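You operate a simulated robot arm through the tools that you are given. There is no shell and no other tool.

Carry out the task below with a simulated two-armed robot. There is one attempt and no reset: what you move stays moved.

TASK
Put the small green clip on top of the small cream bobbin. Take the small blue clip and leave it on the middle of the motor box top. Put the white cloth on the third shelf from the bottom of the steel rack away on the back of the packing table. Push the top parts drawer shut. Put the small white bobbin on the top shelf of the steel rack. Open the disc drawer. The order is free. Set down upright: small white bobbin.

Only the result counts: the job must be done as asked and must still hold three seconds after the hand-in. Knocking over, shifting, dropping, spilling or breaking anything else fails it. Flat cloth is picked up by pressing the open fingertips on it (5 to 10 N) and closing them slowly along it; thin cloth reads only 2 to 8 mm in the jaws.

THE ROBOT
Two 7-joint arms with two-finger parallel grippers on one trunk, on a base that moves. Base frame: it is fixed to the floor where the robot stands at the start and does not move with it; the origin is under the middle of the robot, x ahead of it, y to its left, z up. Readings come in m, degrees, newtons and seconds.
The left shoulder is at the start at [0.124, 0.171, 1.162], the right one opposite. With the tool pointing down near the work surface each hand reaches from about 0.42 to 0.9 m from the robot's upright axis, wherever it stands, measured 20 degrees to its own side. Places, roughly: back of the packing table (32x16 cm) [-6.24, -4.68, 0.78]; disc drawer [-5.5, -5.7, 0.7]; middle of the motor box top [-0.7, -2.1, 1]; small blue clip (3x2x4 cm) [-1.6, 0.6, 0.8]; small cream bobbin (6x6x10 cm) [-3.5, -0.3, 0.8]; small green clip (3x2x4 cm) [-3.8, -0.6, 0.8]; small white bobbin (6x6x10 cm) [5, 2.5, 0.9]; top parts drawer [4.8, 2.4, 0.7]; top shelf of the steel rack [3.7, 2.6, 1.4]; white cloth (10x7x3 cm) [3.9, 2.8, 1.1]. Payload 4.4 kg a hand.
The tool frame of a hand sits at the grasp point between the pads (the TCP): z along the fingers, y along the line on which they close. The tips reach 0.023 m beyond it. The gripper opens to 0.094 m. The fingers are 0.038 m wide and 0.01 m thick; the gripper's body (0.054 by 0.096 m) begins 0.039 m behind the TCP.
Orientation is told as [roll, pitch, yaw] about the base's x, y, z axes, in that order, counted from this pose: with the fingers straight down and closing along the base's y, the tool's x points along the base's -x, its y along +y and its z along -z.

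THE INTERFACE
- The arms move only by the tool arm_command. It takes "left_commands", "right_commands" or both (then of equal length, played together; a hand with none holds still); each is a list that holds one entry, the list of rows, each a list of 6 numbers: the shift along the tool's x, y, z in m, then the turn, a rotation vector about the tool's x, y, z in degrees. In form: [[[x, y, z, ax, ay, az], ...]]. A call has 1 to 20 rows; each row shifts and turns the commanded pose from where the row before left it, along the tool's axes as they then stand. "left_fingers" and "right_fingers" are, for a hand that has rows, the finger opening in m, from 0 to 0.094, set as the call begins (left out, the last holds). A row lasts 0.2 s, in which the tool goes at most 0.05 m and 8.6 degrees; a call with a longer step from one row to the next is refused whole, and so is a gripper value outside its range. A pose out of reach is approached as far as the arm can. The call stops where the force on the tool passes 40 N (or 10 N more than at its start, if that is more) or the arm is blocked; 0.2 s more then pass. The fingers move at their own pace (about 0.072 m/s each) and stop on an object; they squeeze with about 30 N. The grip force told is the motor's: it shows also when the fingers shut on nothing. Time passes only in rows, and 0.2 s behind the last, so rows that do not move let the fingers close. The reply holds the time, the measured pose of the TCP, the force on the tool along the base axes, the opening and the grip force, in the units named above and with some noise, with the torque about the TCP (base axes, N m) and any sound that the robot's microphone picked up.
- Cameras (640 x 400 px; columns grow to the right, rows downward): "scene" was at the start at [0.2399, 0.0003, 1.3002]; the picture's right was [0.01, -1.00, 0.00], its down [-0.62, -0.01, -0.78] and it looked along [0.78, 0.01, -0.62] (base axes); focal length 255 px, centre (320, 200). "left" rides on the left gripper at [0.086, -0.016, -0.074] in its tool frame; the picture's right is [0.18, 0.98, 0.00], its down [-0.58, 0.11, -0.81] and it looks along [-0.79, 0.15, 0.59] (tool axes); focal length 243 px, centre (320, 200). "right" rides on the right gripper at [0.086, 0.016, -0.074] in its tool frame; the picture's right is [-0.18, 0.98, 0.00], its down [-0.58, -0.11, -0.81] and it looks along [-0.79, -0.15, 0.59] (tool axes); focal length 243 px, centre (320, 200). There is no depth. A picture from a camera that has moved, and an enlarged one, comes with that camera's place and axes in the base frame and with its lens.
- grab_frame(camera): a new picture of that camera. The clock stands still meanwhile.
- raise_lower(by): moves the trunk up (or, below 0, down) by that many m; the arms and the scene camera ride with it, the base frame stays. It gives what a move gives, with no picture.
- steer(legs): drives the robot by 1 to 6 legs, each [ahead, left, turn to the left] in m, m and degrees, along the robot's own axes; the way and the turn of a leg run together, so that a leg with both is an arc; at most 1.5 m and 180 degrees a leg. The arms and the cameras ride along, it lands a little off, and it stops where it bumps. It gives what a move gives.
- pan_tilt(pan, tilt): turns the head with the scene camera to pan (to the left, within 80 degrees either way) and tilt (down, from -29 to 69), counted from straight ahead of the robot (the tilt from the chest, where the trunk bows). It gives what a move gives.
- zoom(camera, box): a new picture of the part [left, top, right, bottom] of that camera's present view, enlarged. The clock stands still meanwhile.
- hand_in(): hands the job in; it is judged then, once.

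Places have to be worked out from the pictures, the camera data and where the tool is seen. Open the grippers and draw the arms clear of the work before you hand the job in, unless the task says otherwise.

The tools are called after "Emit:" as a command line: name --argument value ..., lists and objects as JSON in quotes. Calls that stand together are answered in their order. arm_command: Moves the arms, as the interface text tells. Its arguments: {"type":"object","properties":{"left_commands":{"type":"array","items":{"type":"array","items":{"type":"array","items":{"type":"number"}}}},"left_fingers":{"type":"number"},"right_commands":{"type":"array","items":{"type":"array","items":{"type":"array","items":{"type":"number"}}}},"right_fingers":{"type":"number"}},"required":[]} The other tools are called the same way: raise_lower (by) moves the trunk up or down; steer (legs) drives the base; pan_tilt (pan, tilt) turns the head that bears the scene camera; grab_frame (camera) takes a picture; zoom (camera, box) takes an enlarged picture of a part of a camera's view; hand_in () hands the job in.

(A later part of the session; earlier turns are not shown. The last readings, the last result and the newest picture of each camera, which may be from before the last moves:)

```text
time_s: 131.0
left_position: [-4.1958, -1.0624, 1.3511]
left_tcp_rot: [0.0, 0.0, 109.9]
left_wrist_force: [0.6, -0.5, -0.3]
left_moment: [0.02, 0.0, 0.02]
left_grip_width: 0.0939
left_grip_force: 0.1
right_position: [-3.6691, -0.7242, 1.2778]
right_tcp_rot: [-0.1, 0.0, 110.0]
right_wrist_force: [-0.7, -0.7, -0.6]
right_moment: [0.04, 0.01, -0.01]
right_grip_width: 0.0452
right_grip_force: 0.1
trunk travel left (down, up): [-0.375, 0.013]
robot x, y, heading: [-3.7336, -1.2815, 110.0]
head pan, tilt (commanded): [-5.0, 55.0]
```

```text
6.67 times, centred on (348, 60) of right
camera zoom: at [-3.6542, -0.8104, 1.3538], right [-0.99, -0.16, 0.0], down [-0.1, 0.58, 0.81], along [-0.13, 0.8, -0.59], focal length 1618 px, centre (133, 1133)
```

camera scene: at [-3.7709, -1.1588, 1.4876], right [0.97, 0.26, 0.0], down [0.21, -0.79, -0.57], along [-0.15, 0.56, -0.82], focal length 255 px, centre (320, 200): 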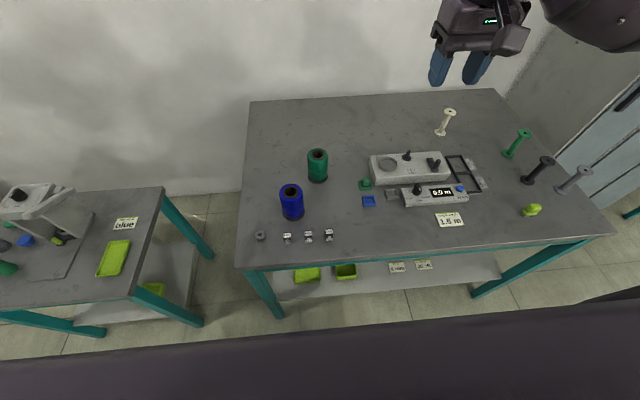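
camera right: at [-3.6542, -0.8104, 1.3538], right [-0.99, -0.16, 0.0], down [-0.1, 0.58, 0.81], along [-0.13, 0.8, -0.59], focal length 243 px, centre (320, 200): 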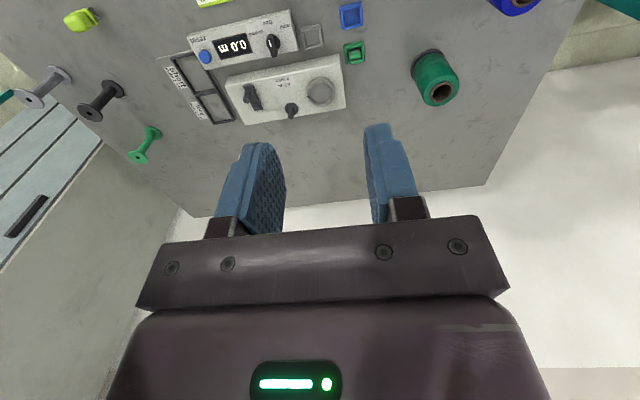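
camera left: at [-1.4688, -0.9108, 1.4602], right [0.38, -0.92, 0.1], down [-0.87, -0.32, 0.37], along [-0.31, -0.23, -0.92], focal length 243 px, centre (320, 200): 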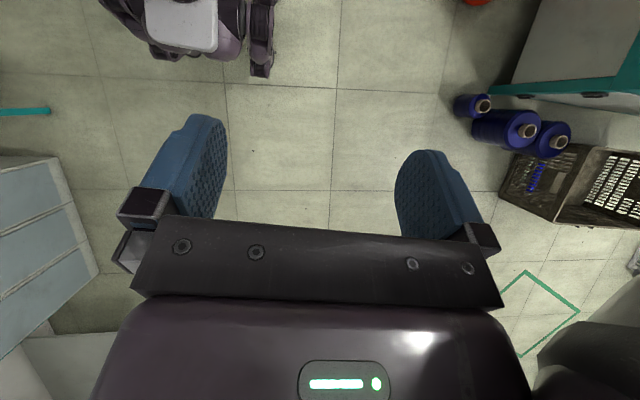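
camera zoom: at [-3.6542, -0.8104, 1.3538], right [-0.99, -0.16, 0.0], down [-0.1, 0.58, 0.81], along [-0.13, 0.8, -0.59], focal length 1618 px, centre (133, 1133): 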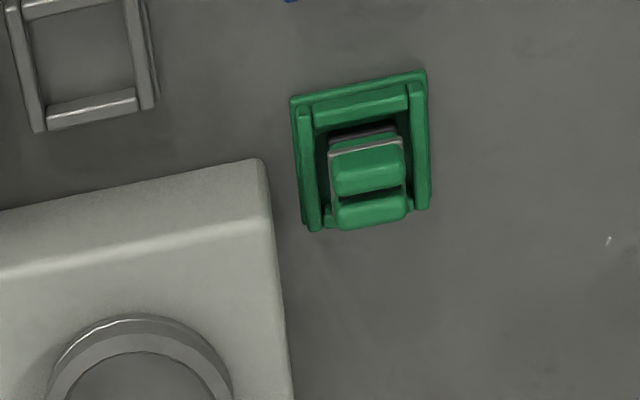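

The geometry is now clear: clip at ≈[-3.761,-0.604] (2 cm width along my closing line), device corner only ~3 cm to its right (device top ≈0.845). I tilt the tool 20° forward (helps the later reach to the bobbin) and hover above the clip with a narrow opening.

Emit:
arm_command --right_commands '[[[0, 0, 0, 0, -6.67, 0], [0, 0, 0, 0, -6.67, 0], [0, 0, 0, 0, -6.67, 0], [-0.0039, 0.0057, 0.0385, 0, 0, 0], [-0.0039, 0.0057, 0.0385, 0, 0, 0], [-0.0039, 0.0057, 0.0385, 0, 0, 0], [-0.0039, 0.0057, 0.0385, 0, 0, 0], [-0.0039, 0.0057, 0.0385, 0, 0, 0], [-0.0039, 0.0057, 0.0385, 0, 0, 0], [-0.0039, 0.0057, 0.0385, 0, 0, 0], [-0.0039, 0.0057, 0.0385, 0, 0, 0], [0, 0, 0, 0, 0, 0]]]' --right_fingers 0.036

Emit:
grab_frame --camera "right"

Emit:
grab_frame --camera "scene"

```text
time_s: 133.6
left_position: [-4.1953, -1.0613, 1.3514]
left_tcp_rot: [-0.1, 0.1, 109.9]
left_wrist_force: [1.0, 0.9, -1.4]
left_moment: [0.0, 0.02, -0.01]
left_grip_width: 0.0942
left_grip_force: 0.1
right_position: [-3.756, -0.6149, 0.9982]
right_tcp_rot: [0.2, -20.0, 109.8]
right_wrist_force: [0.6, 0.1, 0.2]
right_moment: [-0.03, 0.01, 0.0]
right_grip_width: 0.0359
right_grip_force: 0.1
trunk travel left (down, up): [-0.375, 0.013]
robot x, y, heading: [-3.7341, -1.2806, 109.8]
head pan, tilt (commanded): [-5.0, 55.0]
```

```text
taken
camera right: at [-3.7348, -0.7215, 1.0397], right [-0.98, -0.17, 0.06], down [0.01, 0.29, 0.96], along [-0.18, 0.94, -0.28], focal length 243 px, centre (320, 200)
```

right: 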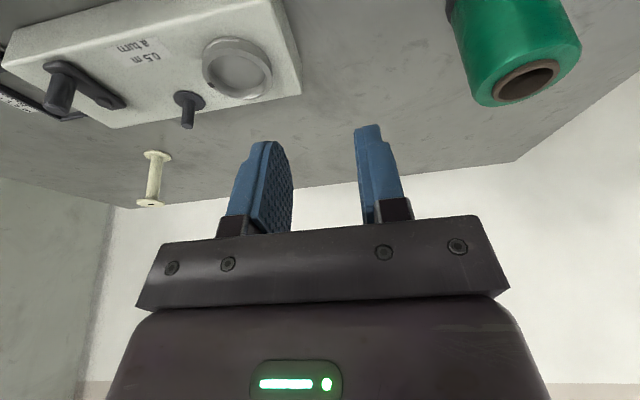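

```text
taken
camera scene: at [-3.7703, -1.1589, 1.4876], right [0.97, 0.26, 0.0], down [0.21, -0.79, -0.57], along [-0.15, 0.55, -0.82], focal length 255 px, centre (320, 200)
```

scene: 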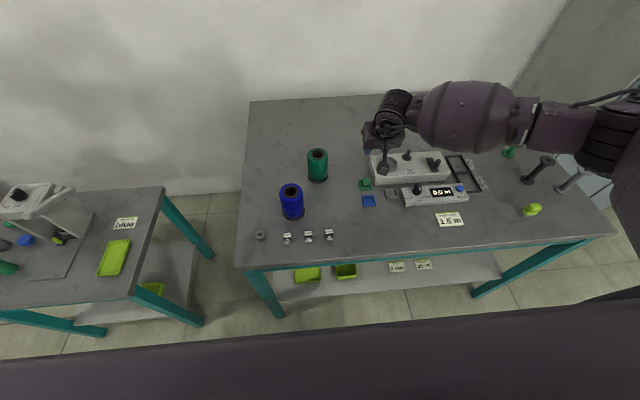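

The hand is right above. I descend vertically to z≈0.90 and verify alignment with a scene zoom.

Emit:
arm_command --right_commands '[[[0.0113, 0.0005, 0.031, 0, 0, 0], [0.0113, 0.0005, 0.031, 0, 0, 0], [0.0113, 0.0005, 0.031, 0, 0, 0], [0, 0, 0, 0, 0, 0]]]'

Emit:
zoom --camera "scene" --box '[335, 150, 415, 200]'

Emit:
grab_frame --camera "right"

```text
time_s: 134.6
left_position: [-4.1947, -1.0604, 1.3511]
left_tcp_rot: [0.0, 0.0, 109.9]
left_wrist_force: [0.2, -0.3, 0.0]
left_moment: [0.0, -0.02, 0.02]
left_grip_width: 0.0941
left_grip_force: 0.2
right_position: [-3.7595, -0.6148, 0.896]
right_tcp_rot: [0.1, -20.0, 109.9]
right_wrist_force: [0.7, 0.6, -0.6]
right_moment: [0.01, 0.02, 0.01]
right_grip_width: 0.036
right_grip_force: 0.0
trunk travel left (down, up): [-0.375, 0.013]
robot x, y, heading: [-3.734, -1.2831, 110.1]
head pan, tilt (commanded): [-5.0, 55.0]
```

```text
8.00 times, centred on (375, 175) of scene
camera zoom: at [-3.7706, -1.1586, 1.4875], right [0.97, 0.26, 0.0], down [0.21, -0.79, -0.57], along [-0.15, 0.55, -0.82], focal length 2038 px, centre (-120, 400)
```

zoom: 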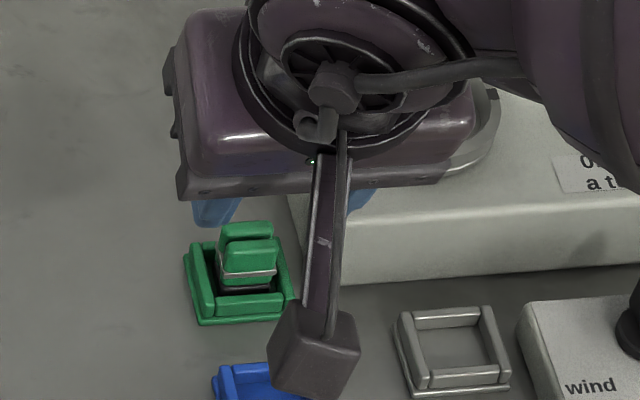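

```text
taken
camera right: at [-3.7382, -0.7205, 0.9385], right [-0.98, -0.17, 0.06], down [0.01, 0.29, 0.96], along [-0.18, 0.94, -0.29], focal length 243 px, centre (320, 200)
```

right: 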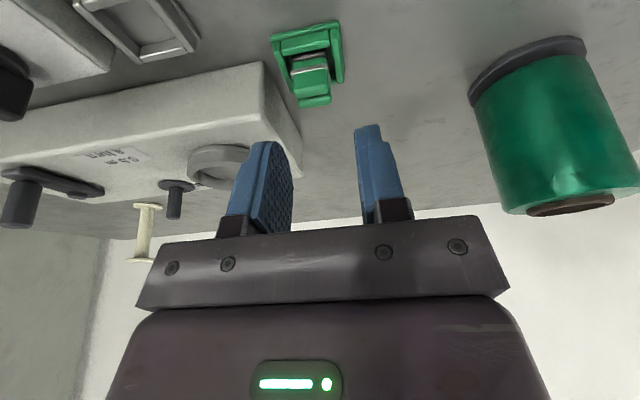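

Now the hand camera sees the clip between the fingers. I zoom to measure its offset.

Emit:
zoom --camera "right" --box '[240, 10, 400, 110]'

```text
4.00 times, centred on (320, 60) of right
camera zoom: at [-3.7382, -0.7205, 0.9385], right [-0.98, -0.17, 0.06], down [0.01, 0.29, 0.96], along [-0.18, 0.94, -0.29], focal length 970 px, centre (320, 760)
```

zoom: 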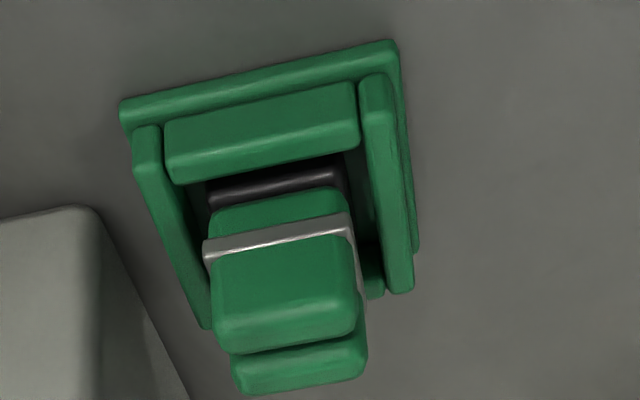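

The clip is within ~1.5 mm of centre. I narrow the opening to 32 mm and descend to z≈0.847, shifted 5 mm toward me to stay off the device.

Emit:
arm_command --right_commands '[[[0.0073, -0.0004, 0.0151, 0, 0, 0], [0.0073, -0.0004, 0.0151, 0, 0, 0], [0.0068, -0.0004, 0.0141, 0, 0, 0], [0, 0, 0, 0, 0, 0]]]' --right_fingers 0.032

Emit:
grab_frame --camera "right"

Emit:
zoom --camera "scene" --box '[335, 150, 415, 200]'

```text
time_s: 135.6
left_position: [-4.1961, -1.061, 1.3505]
left_tcp_rot: [0.1, 0.0, 109.9]
left_wrist_force: [0.2, 0.0, 0.5]
left_moment: [-0.03, 0.0, -0.01]
left_grip_width: 0.0938
left_grip_force: 0.1
right_position: [-3.7557, -0.6185, 0.8473]
right_tcp_rot: [0.0, -20.1, 109.9]
right_wrist_force: [1.0, 0.2, -0.1]
right_moment: [-0.01, 0.02, -0.01]
right_grip_width: 0.032
right_grip_force: 0.1
trunk travel left (down, up): [-0.375, 0.013]
robot x, y, heading: [-3.7336, -1.2804, 109.8]
head pan, tilt (commanded): [-5.0, 55.0]
```

```text
taken
camera right: at [-3.7352, -0.7244, 0.8898], right [-0.98, -0.17, 0.06], down [0.01, 0.29, 0.96], along [-0.18, 0.94, -0.29], focal length 243 px, centre (320, 200)
```

right: 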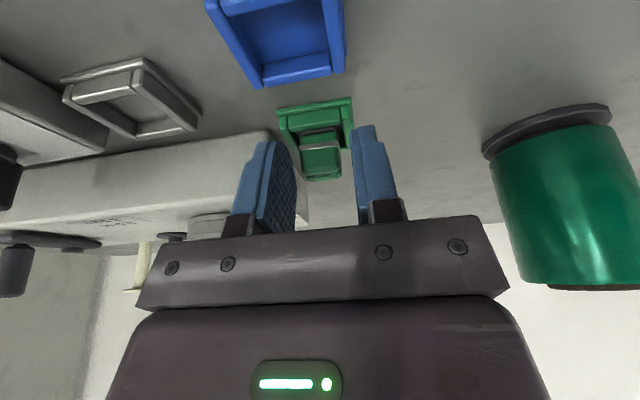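

```text
8.00 times, centred on (375, 175) of scene
camera zoom: at [-3.7709, -1.1584, 1.4875], right [0.97, 0.26, 0.0], down [0.21, -0.79, -0.57], along [-0.15, 0.55, -0.82], focal length 2038 px, centre (-120, 400)
```

zoom: 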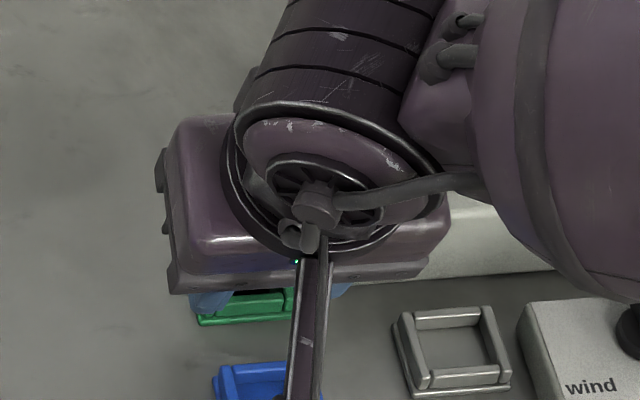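

Zooming to verify the fingers straddle the clip and clear the holder and device.

Emit:
zoom --camera "right" --box '[224, 80, 416, 200]'

```text
3.33 times, centred on (320, 140) of right
camera zoom: at [-3.7352, -0.7244, 0.8898], right [-0.98, -0.17, 0.06], down [0.01, 0.29, 0.96], along [-0.18, 0.94, -0.29], focal length 809 px, centre (320, 400)
```

zoom: 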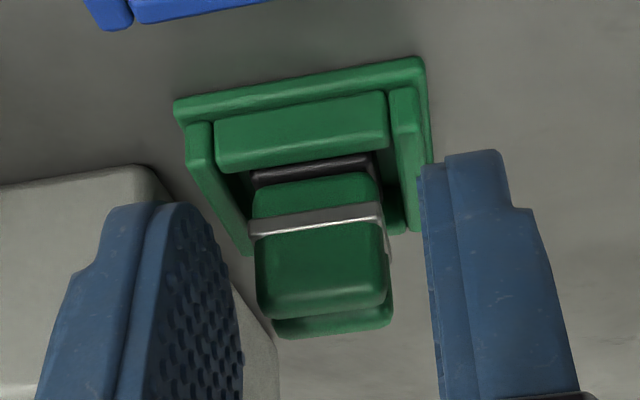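

The clip is ~2 mm toward the right finger; I centre the hand by 2 mm and close.

Emit:
arm_command --right_commands '[[[0, -0.0022, 0, 0, 0, 0], [0, 0, 0, 0, 0, 0]]]'

Emit:
zoom --camera "right" --box '[224, 80, 416, 200]'

Emit:
arm_command --right_commands '[[[0, 0, 0, 0, 0, 0], [0, 0, 0, 0, 0, 0], [0, 0, 0, 0, 0, 0]]]' --right_fingers 0.012

Emit:
zoom --camera "right" --box '[224, 80, 416, 200]'

```text
time_s: 136.2
left_position: [-4.196, -1.0613, 1.3514]
left_tcp_rot: [0.0, 0.1, 110.0]
left_wrist_force: [-0.2, -0.2, -0.6]
left_moment: [0.02, -0.02, 0.04]
left_grip_width: 0.094
left_grip_force: 0.0
right_position: [-3.7542, -0.6169, 0.849]
right_tcp_rot: [0.2, -19.8, 109.9]
right_wrist_force: [0.3, 0.1, 0.5]
right_moment: [0.01, 0.01, 0.0]
right_grip_width: 0.0316
right_grip_force: 0.0
trunk travel left (down, up): [-0.375, 0.013]
robot x, y, heading: [-3.7315, -1.2765, 109.9]
head pan, tilt (commanded): [-5.0, 55.0]
```

```text
3.33 times, centred on (320, 140) of right
camera zoom: at [-3.733, -0.7228, 0.8912], right [-0.98, -0.17, 0.06], down [0.01, 0.29, 0.96], along [-0.18, 0.94, -0.29], focal length 809 px, centre (320, 400)
```

zoom: 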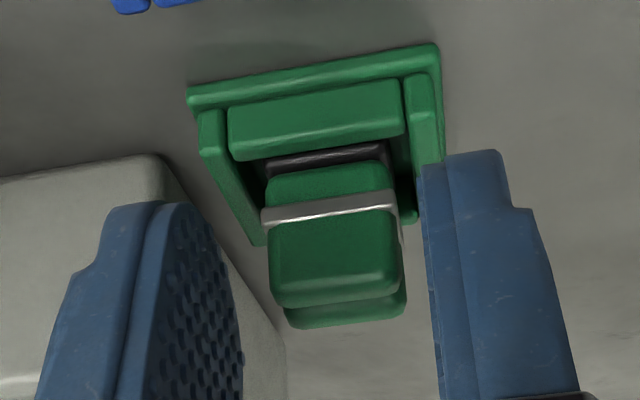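

```text
time_s: 137.0
left_position: [-4.1962, -1.0616, 1.351]
left_tcp_rot: [0.0, -0.1, 110.0]
left_wrist_force: [1.4, 0.1, 0.1]
left_moment: [0.05, 0.02, 0.01]
left_grip_width: 0.094
left_grip_force: 0.1
right_position: [-3.7551, -0.6176, 0.8487]
right_tcp_rot: [0.0, -20.1, 109.9]
right_wrist_force: [-1.0, 0.5, -0.3]
right_moment: [0.03, 0.03, -0.03]
right_grip_width: 0.0206
right_grip_force: 29.8
trunk travel left (down, up): [-0.375, 0.013]
robot x, y, heading: [-3.7338, -1.2777, 109.9]
head pan, tilt (commanded): [-5.0, 55.0]
```

```text
3.33 times, centred on (320, 140) of right
camera zoom: at [-3.7329, -0.7227, 0.8913], right [-0.98, -0.17, 0.06], down [0.01, 0.29, 0.96], along [-0.18, 0.94, -0.29], focal length 809 px, centre (320, 400)
```

zoom: 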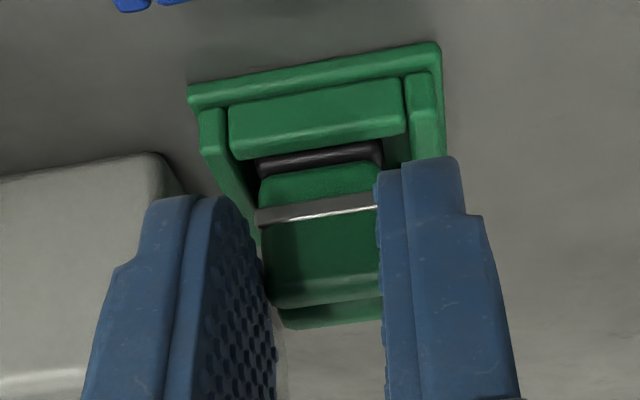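

Gripped (20.6 mm), holder unmoved. I lift straight up out of the holder.

Emit:
arm_command --right_commands '[[[-0.0034, 0, -0.0094, 0, 0, 0], [-0.0051, 0, -0.0141, 0, 0, 0], [-0.0137, 0, -0.0376, 0, 0, 0], [-0.0137, 0, -0.0376, 0, 0, 0], [-0.0137, 0, -0.0376, 0, 0, 0], [-0.0137, 0, -0.0376, 0, 0, 0], [-0.0137, 0, -0.0376, 0, 0, 0], [0, 0, 0, 0, 0, 0]]]'

Emit:
grab_frame --camera "right"

Emit:
grab_frame --camera "scene"

```text
time_s: 138.8
left_position: [-4.1952, -1.0601, 1.3512]
left_tcp_rot: [0.0, -0.1, 109.8]
left_wrist_force: [0.0, 0.0, 0.7]
left_moment: [-0.01, -0.04, 0.01]
left_grip_width: 0.0938
left_grip_force: 0.2
right_position: [-3.7551, -0.6194, 1.0751]
right_tcp_rot: [0.2, -19.9, 109.9]
right_wrist_force: [-0.2, 0.4, -0.4]
right_moment: [0.01, 0.02, -0.01]
right_grip_width: 0.0204
right_grip_force: 29.9
trunk travel left (down, up): [-0.375, 0.013]
robot x, y, heading: [-3.7339, -1.2773, 109.8]
head pan, tilt (commanded): [-5.0, 55.0]
```

```text
taken
camera right: at [-3.7336, -0.7247, 1.1183], right [-0.98, -0.17, 0.06], down [0.01, 0.29, 0.96], along [-0.18, 0.94, -0.29], focal length 243 px, centre (320, 200)
```

right: 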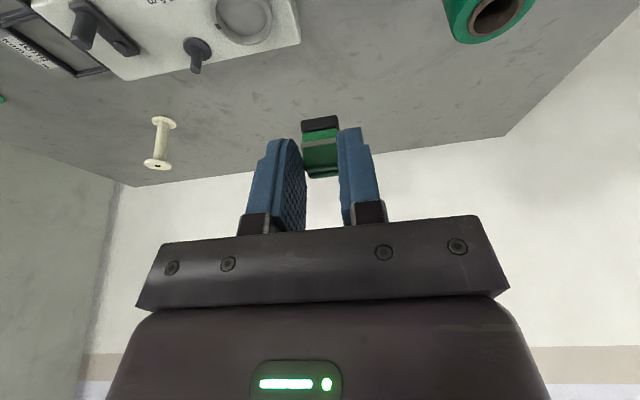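

```text
taken
camera scene: at [-3.771, -1.158, 1.4874], right [0.97, 0.26, 0.0], down [0.21, -0.79, -0.57], along [-0.15, 0.55, -0.82], focal length 255 px, centre (320, 200)
```

scene: 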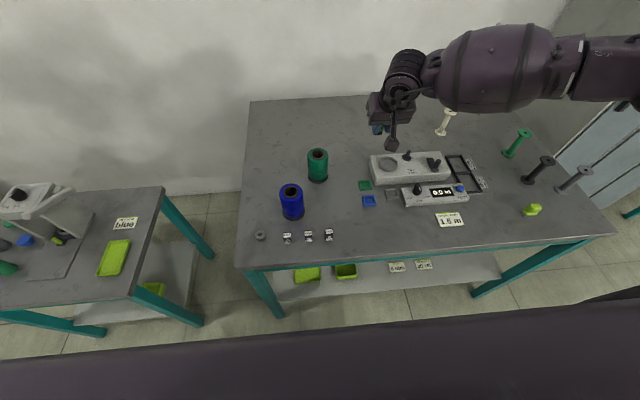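

Clip in hand; the holder stayed. Now I zoom on the cream bobbin to refine its position.

Emit:
zoom --camera "scene" --box '[405, 90, 485, 140]'

Emit:
zoom --camera "right" --box '[120, 90, 216, 190]'

```text
8.00 times, centred on (445, 115) of scene
camera zoom: at [-3.771, -1.158, 1.4874], right [0.97, 0.26, 0.0], down [0.21, -0.79, -0.57], along [-0.15, 0.55, -0.82], focal length 2038 px, centre (-680, 880)
```

zoom: 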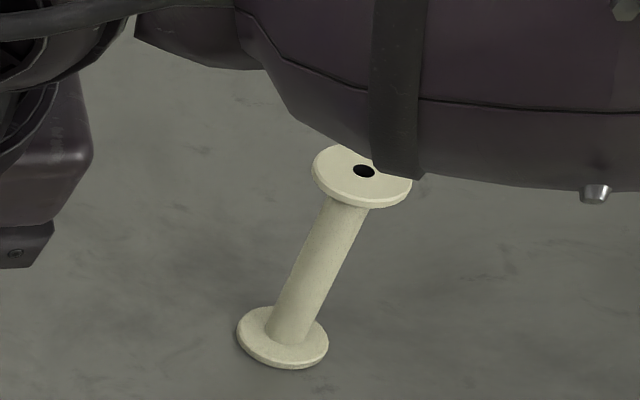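

```text
4.00 times, centred on (168, 140) of right
camera zoom: at [-3.7336, -0.7247, 1.1183], right [-0.98, -0.17, 0.06], down [0.01, 0.29, 0.96], along [-0.18, 0.94, -0.29], focal length 970 px, centre (928, 440)
```

zoom: 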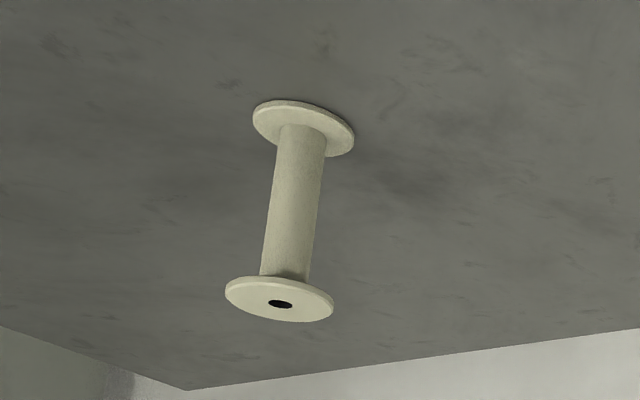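

Both views agree: bobbin top centre ≈[-3.511,-0.250,0.903]. I raise the hand, lower the trunk 0.15 m to improve forward reach, and shift right along the table.

Emit:
arm_command --right_commands '[[[-0.0137, 0, -0.0376, 0, 0, 0], [-0.0137, 0, -0.0376, 0, 0, 0], [-0.0137, 0, -0.0376, 0, 0, 0], [0, 0, 0, 0, 0, 0]]]'

Emit:
raise_lower --by -0.15

Emit:
steer --legs '[[0, -0.363, 0]]'

Emit:
grab_frame --camera "scene"

Emit:
grab_frame --camera "right"

```text
time_s: 139.8
left_position: [-4.196, -1.061, 1.3502]
left_tcp_rot: [0.0, -0.1, 109.8]
left_wrist_force: [-0.8, 0.2, -0.1]
left_moment: [0.0, 0.0, 0.0]
left_grip_width: 0.094
left_grip_force: 0.1
right_position: [-3.7526, -0.6147, 1.196]
right_tcp_rot: [0.1, -20.0, 109.9]
right_wrist_force: [-0.8, 0.6, -0.5]
right_moment: [-0.03, 0.0, -0.01]
right_grip_width: 0.0203
right_grip_force: 30.5
trunk travel left (down, up): [-0.375, 0.013]
robot x, y, heading: [-3.7356, -1.2782, 109.8]
head pan, tilt (commanded): [-5.0, 55.0]
```

```text
time_s: 141.6
left_position: [-4.1953, -1.0622, 1.2018]
left_tcp_rot: [0.0, -0.2, 109.8]
left_wrist_force: [-0.4, -0.4, 0.2]
left_moment: [0.0, 0.02, -0.01]
left_grip_width: 0.0941
left_grip_force: 0.0
right_position: [-3.754, -0.617, 1.0459]
right_tcp_rot: [0.1, -20.1, 109.9]
right_wrist_force: [0.1, 0.2, -0.3]
right_moment: [0.02, -0.02, -0.03]
right_grip_width: 0.0204
right_grip_force: 30.1
trunk travel left (down, up): [-0.225, 0.163]
robot x, y, heading: [-3.7306, -1.2777, 109.9]
head pan, tilt (commanded): [-5.0, 55.0]
```

```text
time_s: 145.4
left_position: [-3.8504, -0.9374, 1.2004]
left_tcp_rot: [0.1, 0.1, 110.4]
left_wrist_force: [0.0, -0.8, -0.4]
left_moment: [-0.02, -0.02, 0.01]
left_grip_width: 0.094
left_grip_force: 0.0
right_position: [-3.4132, -0.4898, 1.0454]
right_tcp_rot: [0.1, -20.0, 110.4]
right_wrist_force: [-1.3, -0.4, 0.1]
right_moment: [0.01, -0.02, -0.02]
right_grip_width: 0.0205
right_grip_force: 30.0
trunk travel left (down, up): [-0.225, 0.163]
robot x, y, heading: [-3.3882, -1.1529, 110.4]
head pan, tilt (commanded): [-5.0, 55.0]
```

```text
taken
camera scene: at [-3.4428, -0.9831, 1.3322], right [0.96, 0.27, 0.0], down [0.22, -0.79, -0.57], along [-0.15, 0.55, -0.82], focal length 255 px, centre (320, 200)
```

scene: 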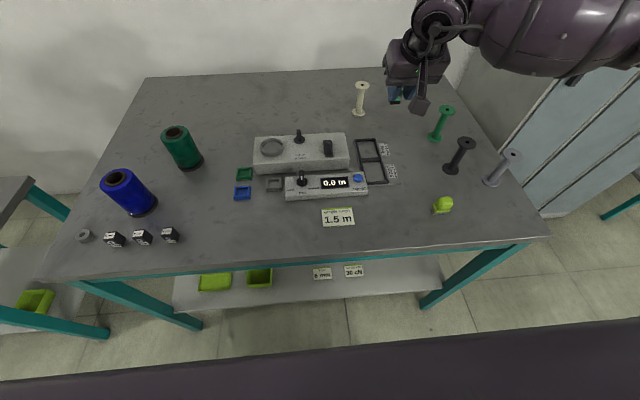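

```text
taken
camera right: at [-3.3903, -0.5947, 1.0879], right [-0.98, -0.18, 0.06], down [0.01, 0.29, 0.96], along [-0.19, 0.94, -0.29], focal length 243 px, centre (320, 200)
```

right: 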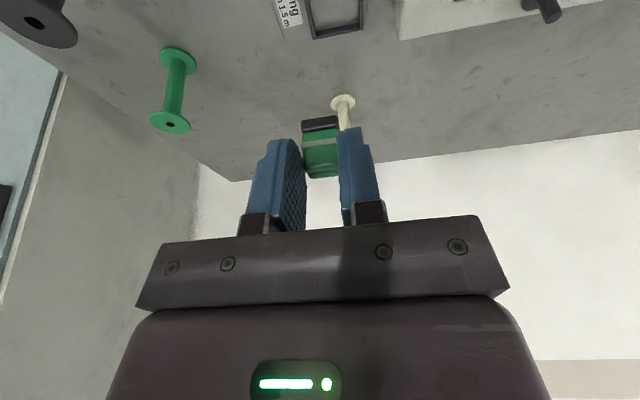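

I'm 0.39 m from the table edge; I move 0.05 m nearer for reach, then check poses.

Emit:
steer --legs '[[0.05, 0, 0]]'

Emit:
zoom --camera "scene" --box '[310, 50, 470, 150]'

```text
time_s: 146.3
left_position: [-3.868, -0.889, 1.2]
left_tcp_rot: [0.1, 0.0, 110.4]
left_wrist_force: [0.3, -0.2, -0.9]
left_moment: [-0.03, -0.03, 0.0]
left_grip_width: 0.0937
left_grip_force: 0.0
right_position: [-3.4301, -0.4396, 1.0442]
right_tcp_rot: [0.0, -20.0, 110.3]
right_wrist_force: [0.0, 0.4, -0.4]
right_moment: [0.01, -0.02, -0.02]
right_grip_width: 0.0204
right_grip_force: 29.8
trunk travel left (down, up): [-0.225, 0.163]
robot x, y, heading: [-3.406, -1.1076, 110.5]
head pan, tilt (commanded): [-5.0, 55.0]
```

```text
4.00 times, centred on (390, 100) of scene
camera zoom: at [-3.4611, -0.9342, 1.3319], right [0.96, 0.26, 0.0], down [0.22, -0.79, -0.57], along [-0.15, 0.55, -0.82], focal length 1019 px, centre (40, 600)
```

zoom: 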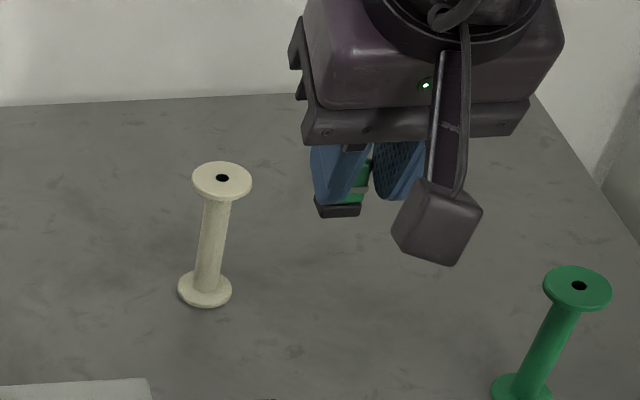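

The bobbin's top centre is again at [-3.512,-0.250]. I extend the hand over it at a safe height.

Emit:
arm_command --right_commands '[[[-0.0365, 0.0022, 0.0133, 0, 0, 0], [-0.0365, 0.0022, 0.0133, 0, 0, 0], [-0.0365, 0.0022, 0.0133, 0, 0, 0], [-0.0365, 0.0022, 0.0133, 0, 0, 0], [-0.0365, 0.0022, 0.0133, 0, 0, 0], [0, 0, 0, 0, 0, 0]]]'

Emit:
zoom --camera "scene" --box '[310, 50, 470, 150]'

Emit:
grab_frame --camera "right"

```text
time_s: 147.7
left_position: [-3.867, -0.8905, 1.1998]
left_tcp_rot: [-0.1, 0.0, 110.4]
left_wrist_force: [-0.1, 0.3, 0.2]
left_moment: [-0.03, -0.01, 0.0]
left_grip_width: 0.0939
left_grip_force: 0.1
right_position: [-3.5085, -0.2617, 1.0443]
right_tcp_rot: [0.1, -20.1, 110.3]
right_wrist_force: [0.6, 0.2, -0.5]
right_moment: [0.02, 0.02, -0.02]
right_grip_width: 0.0204
right_grip_force: 30.0
trunk travel left (down, up): [-0.225, 0.163]
robot x, y, heading: [-3.4048, -1.1045, 110.2]
head pan, tilt (commanded): [-5.0, 55.0]
```

```text
4.00 times, centred on (390, 100) of scene
camera zoom: at [-3.4598, -0.9358, 1.3323], right [0.96, 0.26, 0.0], down [0.22, -0.79, -0.57], along [-0.15, 0.55, -0.82], focal length 1019 px, centre (40, 600)
```

zoom: 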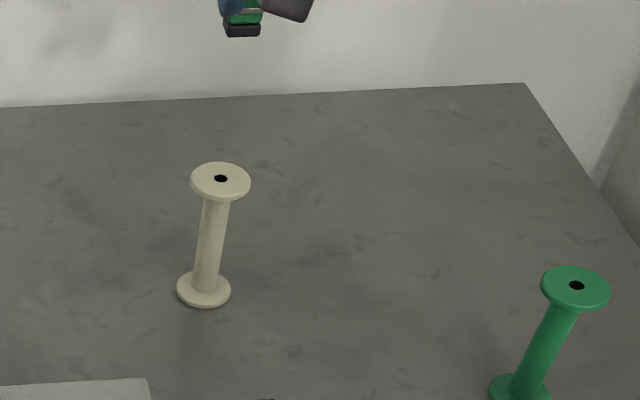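

```text
taken
camera right: at [-3.4864, -0.3678, 1.0869], right [-0.98, -0.18, 0.06], down [0.01, 0.29, 0.96], along [-0.19, 0.94, -0.29], focal length 243 px, centre (320, 200)
```

right: 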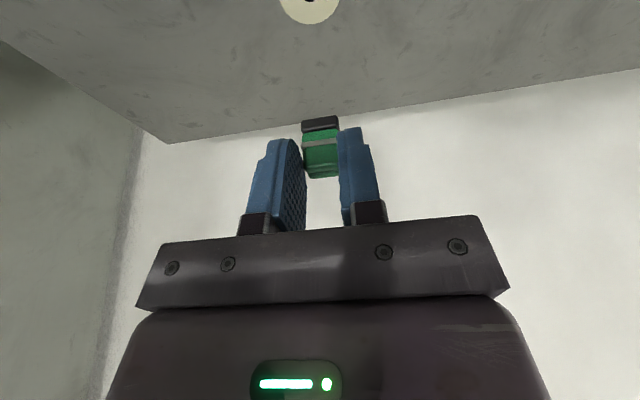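

I measure the clip's position in the hand with a hand-camera zoom, and also the bobbin below.

Emit:
zoom --camera "right" --box '[256, 0, 384, 80]'

Emit:
zoom --camera "right" --box '[256, 105, 384, 185]'

```text
5.00 times, centred on (320, 40) of right
camera zoom: at [-3.4864, -0.3678, 1.0869], right [-0.98, -0.18, 0.06], down [0.01, 0.29, 0.96], along [-0.19, 0.94, -0.29], focal length 1213 px, centre (320, 1000)
```

zoom: 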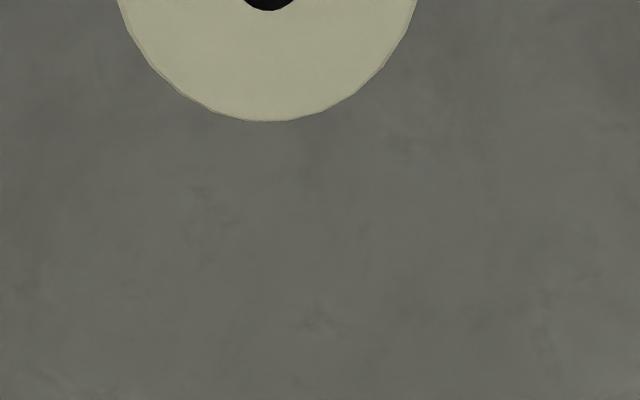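

```text
5.00 times, centred on (320, 145) of right
camera zoom: at [-3.4864, -0.3678, 1.0869], right [-0.98, -0.18, 0.06], down [0.01, 0.29, 0.96], along [-0.19, 0.94, -0.29], focal length 1213 px, centre (320, 475)
```

zoom: 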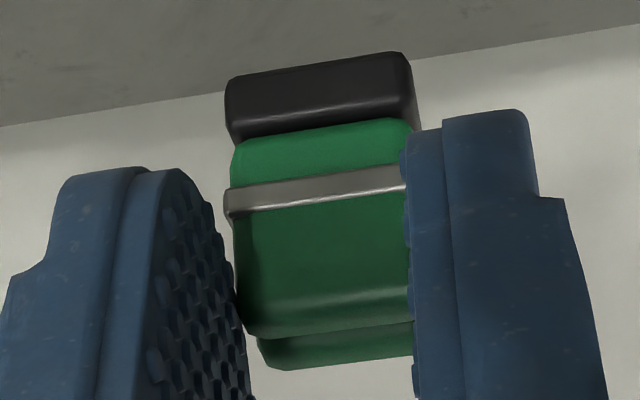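

Combining views, the clip's centre is ~26 mm ahead of the TCP and its base ~42 mm below it. I correct by −12 mm and lower to just above the bobbin, then check.

Emit:
arm_command --right_commands '[[[0.0192, -0.0004, 0.0351, 0, 0, 0], [0.0192, -0.0004, 0.0351, 0, 0, 0], [0, 0, 0, 0, 0, 0]]]'

Emit:
zoom --camera "scene" --box '[320, 50, 400, 100]'

Emit:
zoom --camera "right" --box '[240, 70, 400, 170]'

```text
time_s: 148.5
left_position: [-3.8684, -0.8906, 1.2013]
left_tcp_rot: [-0.1, 0.0, 110.3]
left_wrist_force: [0.6, -0.6, 0.4]
left_moment: [0.01, 0.0, -0.02]
left_grip_width: 0.0941
left_grip_force: 0.0
right_position: [-3.5037, -0.2751, 0.9644]
right_tcp_rot: [0.2, -20.0, 110.4]
right_wrist_force: [-1.0, -0.1, -0.6]
right_moment: [-0.03, 0.0, -0.01]
right_grip_width: 0.0205
right_grip_force: 29.8
trunk travel left (down, up): [-0.225, 0.163]
robot x, y, heading: [-3.4044, -1.1042, 110.1]
head pan, tilt (commanded): [-5.0, 55.0]
```

```text
8.00 times, centred on (360, 75) of scene
camera zoom: at [-3.4604, -0.936, 1.3323], right [0.96, 0.26, 0.0], down [0.22, -0.79, -0.57], along [-0.15, 0.55, -0.82], focal length 2038 px, centre (0, 1200)
```

zoom: 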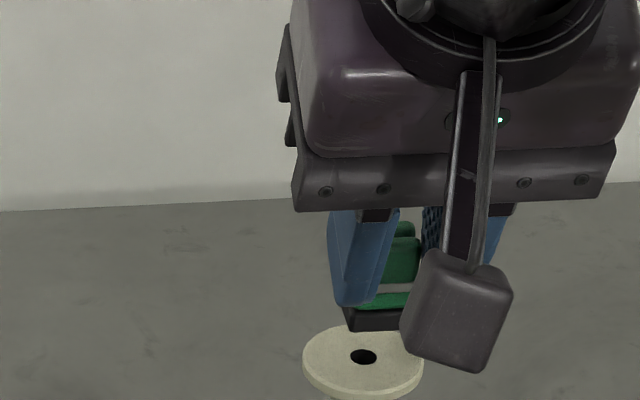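

```text
4.00 times, centred on (320, 120) of right
camera zoom: at [-3.4816, -0.381, 1.006], right [-0.98, -0.18, 0.06], down [0.01, 0.29, 0.96], along [-0.19, 0.94, -0.28], focal length 970 px, centre (320, 520)
```

zoom: 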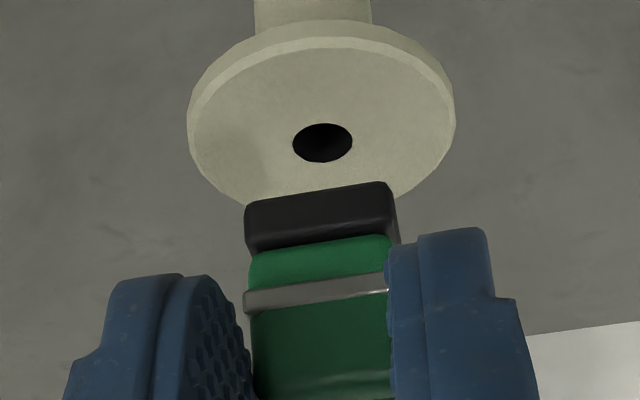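

Hand view: clip and bobbin hole coincide within ~2–6 mm. I correct slightly back and lower toward contact in small steps.

Emit:
arm_command --right_commands '[[[0.0069, 0.0008, 0.0103, 0, 0, 0], [0, 0, 0, 0, 0, 0]]]'

Emit:
zoom --camera "right" --box '[240, 70, 400, 170]'

Emit:
zoom --camera "scene" --box '[340, 70, 388, 100]'

```text
time_s: 149.1
left_position: [-3.8679, -0.8897, 1.2011]
left_tcp_rot: [0.0, 0.0, 110.3]
left_wrist_force: [0.4, -0.2, -0.8]
left_moment: [-0.04, 0.01, 0.0]
left_grip_width: 0.0943
left_grip_force: 0.1
right_position: [-3.5043, -0.2782, 0.9522]
right_tcp_rot: [0.0, -20.0, 110.4]
right_wrist_force: [0.1, 0.8, 0.4]
right_moment: [-0.01, 0.01, 0.0]
right_grip_width: 0.0204
right_grip_force: 30.1
trunk travel left (down, up): [-0.225, 0.163]
robot x, y, heading: [-3.4058, -1.1046, 110.4]
head pan, tilt (commanded): [-5.0, 55.0]
```

```text
4.00 times, centred on (320, 120) of right
camera zoom: at [-3.4816, -0.384, 0.9947], right [-0.98, -0.18, 0.06], down [0.01, 0.29, 0.96], along [-0.19, 0.94, -0.29], focal length 970 px, centre (320, 520)
```

zoom: 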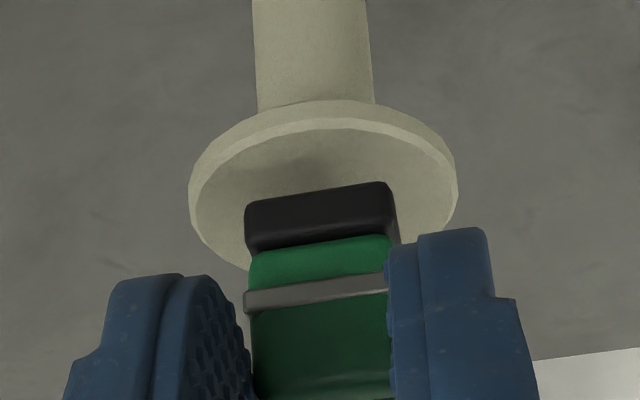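

```text
13.33 times, centred on (364, 85) of scene
camera zoom: at [-3.4606, -0.9358, 1.3322], right [0.96, 0.26, 0.0], down [0.22, -0.79, -0.57], along [-0.15, 0.55, -0.82], focal length 3397 px, centre (-267, 1733)
```

zoom: 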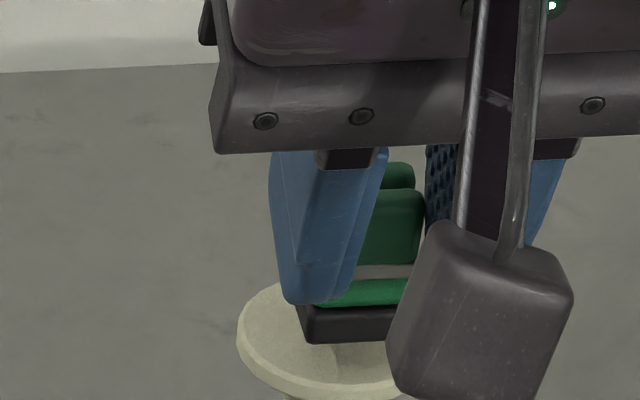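

The clip is centred over the flange. I lower in 3–4 mm steps until I feel contact.

Emit:
arm_command --right_commands '[[[0.0014, 0, 0.0038, 0, 0, 0], [0, 0, 0, 0, 0, 0]]]'

Emit:
arm_command --right_commands '[[[0.001, 0, 0.0028, 0, 0, 0], [0, 0, 0, 0, 0, 0]]]'

Emit:
zoom --camera "right" --box '[240, 70, 400, 170]'

```text
time_s: 149.7
left_position: [-3.8679, -0.8905, 1.2002]
left_tcp_rot: [0.0, -0.1, 110.3]
left_wrist_force: [0.3, -0.2, 0.4]
left_moment: [0.0, 0.01, 0.05]
left_grip_width: 0.0938
left_grip_force: 0.0
right_position: [-3.5022, -0.279, 0.9498]
right_tcp_rot: [0.1, -19.9, 110.3]
right_wrist_force: [-0.3, 0.4, 0.3]
right_moment: [-0.01, -0.04, -0.03]
right_grip_width: 0.0205
right_grip_force: 29.4
trunk travel left (down, up): [-0.225, 0.163]
robot x, y, heading: [-3.4051, -1.1089, 110.5]
head pan, tilt (commanded): [-5.0, 55.0]
```

```text
time_s: 150.3
left_position: [-3.8679, -0.8904, 1.2017]
left_tcp_rot: [0.0, 0.1, 110.2]
left_wrist_force: [0.3, 0.8, 0.3]
left_moment: [-0.01, -0.01, -0.04]
left_grip_width: 0.0942
left_grip_force: 0.1
right_position: [-3.5039, -0.2785, 0.9475]
right_tcp_rot: [0.2, -20.0, 110.3]
right_wrist_force: [0.0, -1.0, -1.0]
right_moment: [0.0, -0.02, 0.02]
right_grip_width: 0.0205
right_grip_force: 30.4
trunk travel left (down, up): [-0.225, 0.163]
robot x, y, heading: [-3.4055, -1.1078, 110.4]
head pan, tilt (commanded): [-5.0, 55.0]
```

```text
4.00 times, centred on (320, 120) of right
camera zoom: at [-3.4818, -0.3838, 0.9904], right [-0.98, -0.18, 0.06], down [0.01, 0.29, 0.96], along [-0.19, 0.94, -0.29], focal length 970 px, centre (320, 520)
```

zoom: 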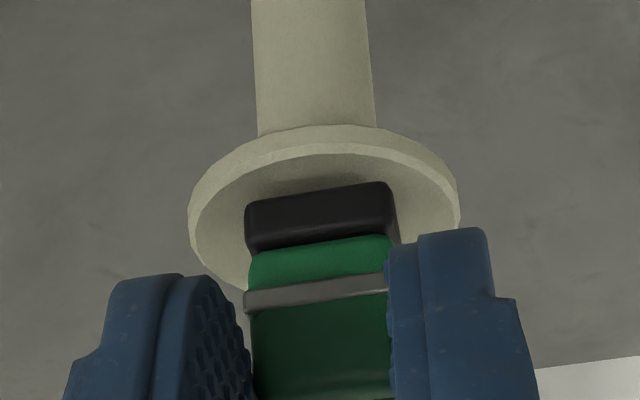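

Still a small gap. I continue in 3 mm steps.

Emit:
arm_command --right_commands '[[[0.001, 0, 0.0028, 0, 0, 0], [0, 0, 0, 0, 0, 0]]]'

Emit:
arm_command --right_commands '[[[0.0007, 0, 0.0019, 0, 0, 0], [0, 0, 0, 0, 0, 0]]]'

Emit:
zoom --camera "right" --box '[240, 70, 400, 170]'

```text
time_s: 150.9
left_position: [-3.8687, -0.891, 1.1997]
left_tcp_rot: [0.0, 0.0, 110.3]
left_wrist_force: [-0.3, -0.5, 0.8]
left_moment: [-0.02, -0.01, 0.0]
left_grip_width: 0.0939
left_grip_force: 0.0
right_position: [-3.5047, -0.2779, 0.9447]
right_tcp_rot: [0.0, -20.0, 110.2]
right_wrist_force: [-0.8, -0.3, 0.3]
right_moment: [0.01, 0.02, 0.01]
right_grip_width: 0.0202
right_grip_force: 30.0
trunk travel left (down, up): [-0.225, 0.163]
robot x, y, heading: [-3.4107, -1.1034, 110.3]
head pan, tilt (commanded): [-5.0, 55.0]
```

```text
time_s: 151.5
left_position: [-3.8687, -0.8922, 1.2015]
left_tcp_rot: [0.0, -0.2, 110.3]
left_wrist_force: [0.0, -0.2, -0.4]
left_moment: [-0.03, -0.04, 0.01]
left_grip_width: 0.0939
left_grip_force: 0.0
right_position: [-3.505, -0.2781, 0.9451]
right_tcp_rot: [0.1, -20.1, 110.4]
right_wrist_force: [0.3, -1.3, 8.8]
right_moment: [0.13, -0.02, 0.02]
right_grip_width: 0.0205
right_grip_force: 29.6
trunk travel left (down, up): [-0.225, 0.163]
robot x, y, heading: [-3.4016, -1.107, 110.5]
head pan, tilt (commanded): [-5.0, 55.0]
```

```text
4.00 times, centred on (320, 120) of right
camera zoom: at [-3.482, -0.3838, 0.9865], right [-0.98, -0.18, 0.06], down [0.01, 0.29, 0.96], along [-0.19, 0.94, -0.28], focal length 970 px, centre (320, 520)
```

zoom: 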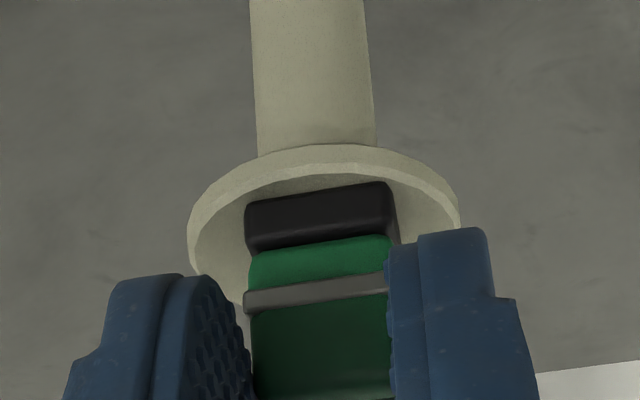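

Contact at z=0.945 (8.8 N). I relieve the press slightly, then open the fingers.

Emit:
arm_command --right_commands '[[[-0.0003, 0, -0.0009, 0, 0, 0], [0, 0, 0, 0, 0, 0]]]'

Emit:
arm_command --right_commands '[[[0, 0, 0, 0, 0, 0], [0, 0, 0, 0, 0, 0], [0, 0, 0, 0, 0, 0]]]' --right_fingers 0.045

Emit:
zoom --camera "right" --box '[240, 70, 400, 170]'

Emit:
zoom --camera "scene" --box '[340, 70, 388, 100]'

```text
time_s: 152.1
left_position: [-3.8694, -0.8909, 1.2017]
left_tcp_rot: [0.0, 0.0, 110.3]
left_wrist_force: [-0.2, -0.4, 0.5]
left_moment: [-0.03, 0.02, -0.01]
left_grip_width: 0.0939
left_grip_force: 0.1
right_position: [-3.5032, -0.2785, 0.9446]
right_tcp_rot: [0.1, -20.1, 110.4]
right_wrist_force: [-0.7, 0.0, 11.2]
right_moment: [0.21, 0.14, -0.01]
right_grip_width: 0.0202
right_grip_force: 30.2
trunk travel left (down, up): [-0.225, 0.163]
robot x, y, heading: [-3.4052, -1.1087, 110.6]
head pan, tilt (commanded): [-5.0, 55.0]
```

```text
time_s: 152.9
left_position: [-3.8691, -0.8897, 1.2012]
left_tcp_rot: [0.0, 0.0, 110.3]
left_wrist_force: [0.6, 0.7, -0.2]
left_moment: [0.05, 0.01, 0.01]
left_grip_width: 0.0941
left_grip_force: 0.0
right_position: [-3.5023, -0.2779, 0.9424]
right_tcp_rot: [-0.1, -19.8, 110.3]
right_wrist_force: [-0.3, 0.4, 0.4]
right_moment: [-0.01, -0.01, -0.01]
right_grip_width: 0.0451
right_grip_force: 0.1
trunk travel left (down, up): [-0.225, 0.163]
robot x, y, heading: [-3.4088, -1.1048, 110.3]
head pan, tilt (commanded): [-5.0, 55.0]
```

```text
4.00 times, centred on (320, 120) of right
camera zoom: at [-3.4813, -0.3834, 0.9849], right [-0.98, -0.18, 0.06], down [0.01, 0.29, 0.96], along [-0.19, 0.94, -0.29], focal length 970 px, centre (320, 520)
```

zoom: 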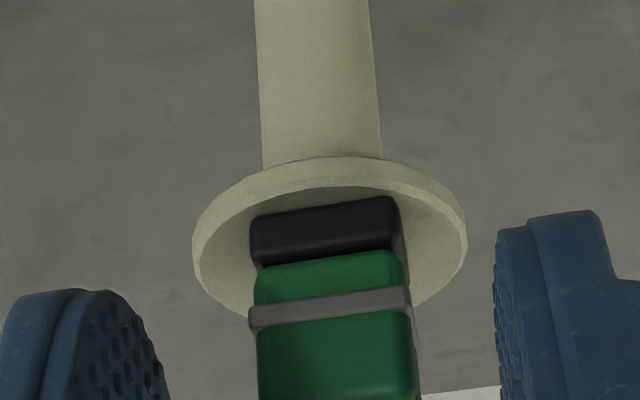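

```text
13.33 times, centred on (364, 85) of scene
camera zoom: at [-3.4606, -0.9356, 1.3321], right [0.96, 0.26, 0.0], down [0.22, -0.79, -0.57], along [-0.15, 0.55, -0.82], focal length 3397 px, centre (-267, 1733)
```

zoom: 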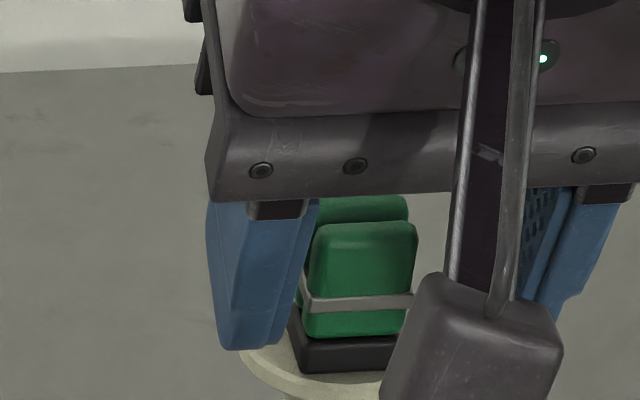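

The clip stands free on the bobbin. I lift straight up and then draw back.

Emit:
arm_command --right_commands '[[[-0.0051, 0, -0.0141, 0, 0, 0], [-0.0103, 0, -0.0282, 0, 0, 0], [-0.0137, 0, -0.0376, 0, 0, 0], [-0.0137, 0, -0.0376, 0, 0, 0], [0.0365, 0, -0.0133, 0, 0, 0], [0.0365, 0, -0.0133, 0, 0, 0], [0.0365, 0, -0.0133, 0, 0, 0], [0.0365, 0, -0.0133, 0, 0, 0], [0.0365, 0, -0.0133, 0, 0, 0], [0.0365, 0, -0.0133, 0, 0, 0], [0, 0, 0, 0, 0, 0]]]'

Emit:
zoom --camera "scene" --box '[310, 50, 470, 150]'

```text
time_s: 155.3
left_position: [-3.8682, -0.8897, 1.1999]
left_tcp_rot: [0.0, -0.1, 110.3]
left_wrist_force: [-0.9, -0.3, -0.4]
left_moment: [0.01, 0.02, -0.02]
left_grip_width: 0.0941
left_grip_force: 0.0
right_position: [-3.4198, -0.4973, 1.0663]
right_tcp_rot: [-0.1, -19.9, 110.3]
right_wrist_force: [0.3, 0.4, 0.1]
right_moment: [0.02, -0.01, -0.02]
right_grip_width: 0.045
right_grip_force: 0.1
trunk travel left (down, up): [-0.225, 0.163]
robot x, y, heading: [-3.4028, -1.107, 110.3]
head pan, tilt (commanded): [-5.0, 55.0]
```

```text
4.00 times, centred on (390, 100) of scene
camera zoom: at [-3.4609, -0.9352, 1.332], right [0.96, 0.26, 0.0], down [0.22, -0.79, -0.57], along [-0.15, 0.55, -0.82], focal length 1019 px, centre (40, 600)
```

zoom: 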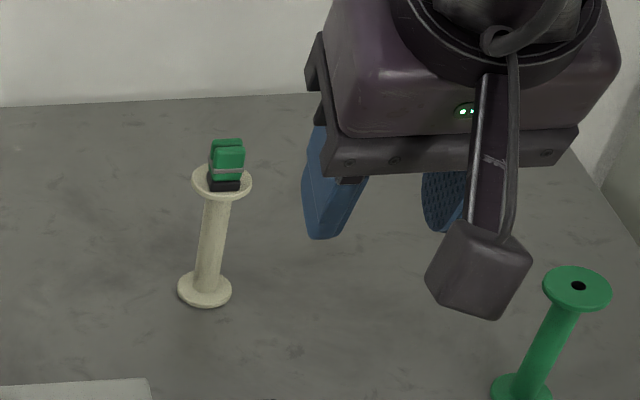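

Green clip is on the cream bobbin. Next I go east to the rack and parts drawer. I level the hand, back away from the table, and drive back along my earlier path.

Emit:
arm_command --right_commands '[[[0, 0, -0.03, 0, 6.67, 0], [0, 0, -0.03, 0, 6.67, 0], [0, 0, -0.03, 0, 6.67, 0], [0, 0, 0, 0, 0, 0]]]'

Emit:
steer --legs '[[-0.45, 0, 0], [0, 0, -90]]'

Emit:
pan_tilt --pan 0 --tilt 20

Emit:
grab_frame --camera "scene"

```text
time_s: 156.3
left_position: [-3.8675, -0.8895, 1.1999]
left_tcp_rot: [0.0, -0.1, 110.3]
left_wrist_force: [0.1, 0.6, 0.2]
left_moment: [0.01, 0.02, -0.02]
left_grip_width: 0.0939
left_grip_force: 0.0
right_position: [-3.4128, -0.5151, 1.1566]
right_tcp_rot: [0.0, 0.0, 110.3]
right_wrist_force: [-0.1, 0.4, -0.2]
right_moment: [0.0, -0.01, -0.02]
right_grip_width: 0.0454
right_grip_force: 0.0
trunk travel left (down, up): [-0.225, 0.163]
robot x, y, heading: [-3.4034, -1.102, 110.3]
head pan, tilt (commanded): [-5.0, 55.0]
```

```text
time_s: 162.9
left_position: [-3.0344, -1.0744, 1.1998]
left_tcp_rot: [0.0, -0.1, 21.3]
left_wrist_force: [0.5, 0.2, 0.4]
left_moment: [-0.01, 0.0, 0.0]
left_grip_width: 0.0941
left_grip_force: 0.1
right_position: [-2.6508, -1.5222, 1.1562]
right_tcp_rot: [0.1, 0.1, 21.3]
right_wrist_force: [-0.1, 0.4, 0.4]
right_moment: [0.0, -0.01, 0.01]
right_grip_width: 0.0452
right_grip_force: 0.1
trunk travel left (down, up): [-0.225, 0.163]
robot x, y, heading: [-3.2451, -1.542, 21.3]
head pan, tilt (commanded): [-5.0, 55.0]
```

```text
time_s: 163.9
left_position: [-3.0352, -1.0735, 1.201]
left_tcp_rot: [0.1, -0.1, 21.3]
left_wrist_force: [0.7, 0.3, -0.8]
left_moment: [0.04, 0.02, 0.0]
left_grip_width: 0.094
left_grip_force: 0.0
right_position: [-2.6511, -1.5228, 1.1573]
right_tcp_rot: [0.1, 0.0, 21.4]
right_wrist_force: [-0.6, 0.1, -1.4]
right_moment: [-0.02, -0.02, -0.01]
right_grip_width: 0.0448
right_grip_force: 0.0
trunk travel left (down, up): [-0.225, 0.163]
robot x, y, heading: [-3.2408, -1.542, 21.4]
head pan, tilt (commanded): [0.0, 20.0]
```

```text
taken
camera scene: at [-3.0536, -1.4685, 1.3842], right [0.36, -0.93, 0.0], down [-0.32, -0.12, -0.94], along [0.88, 0.34, -0.34], focal length 255 px, centre (320, 200)
```

scene: 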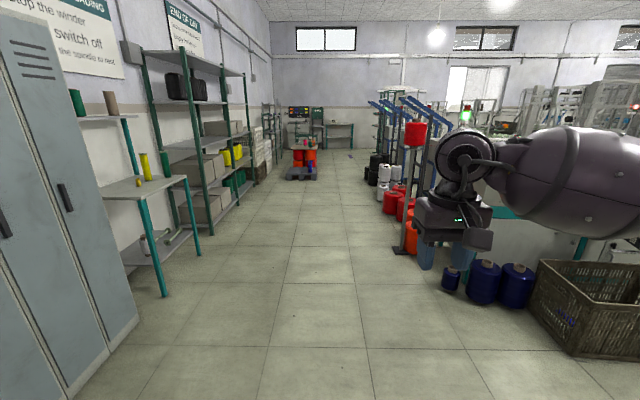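

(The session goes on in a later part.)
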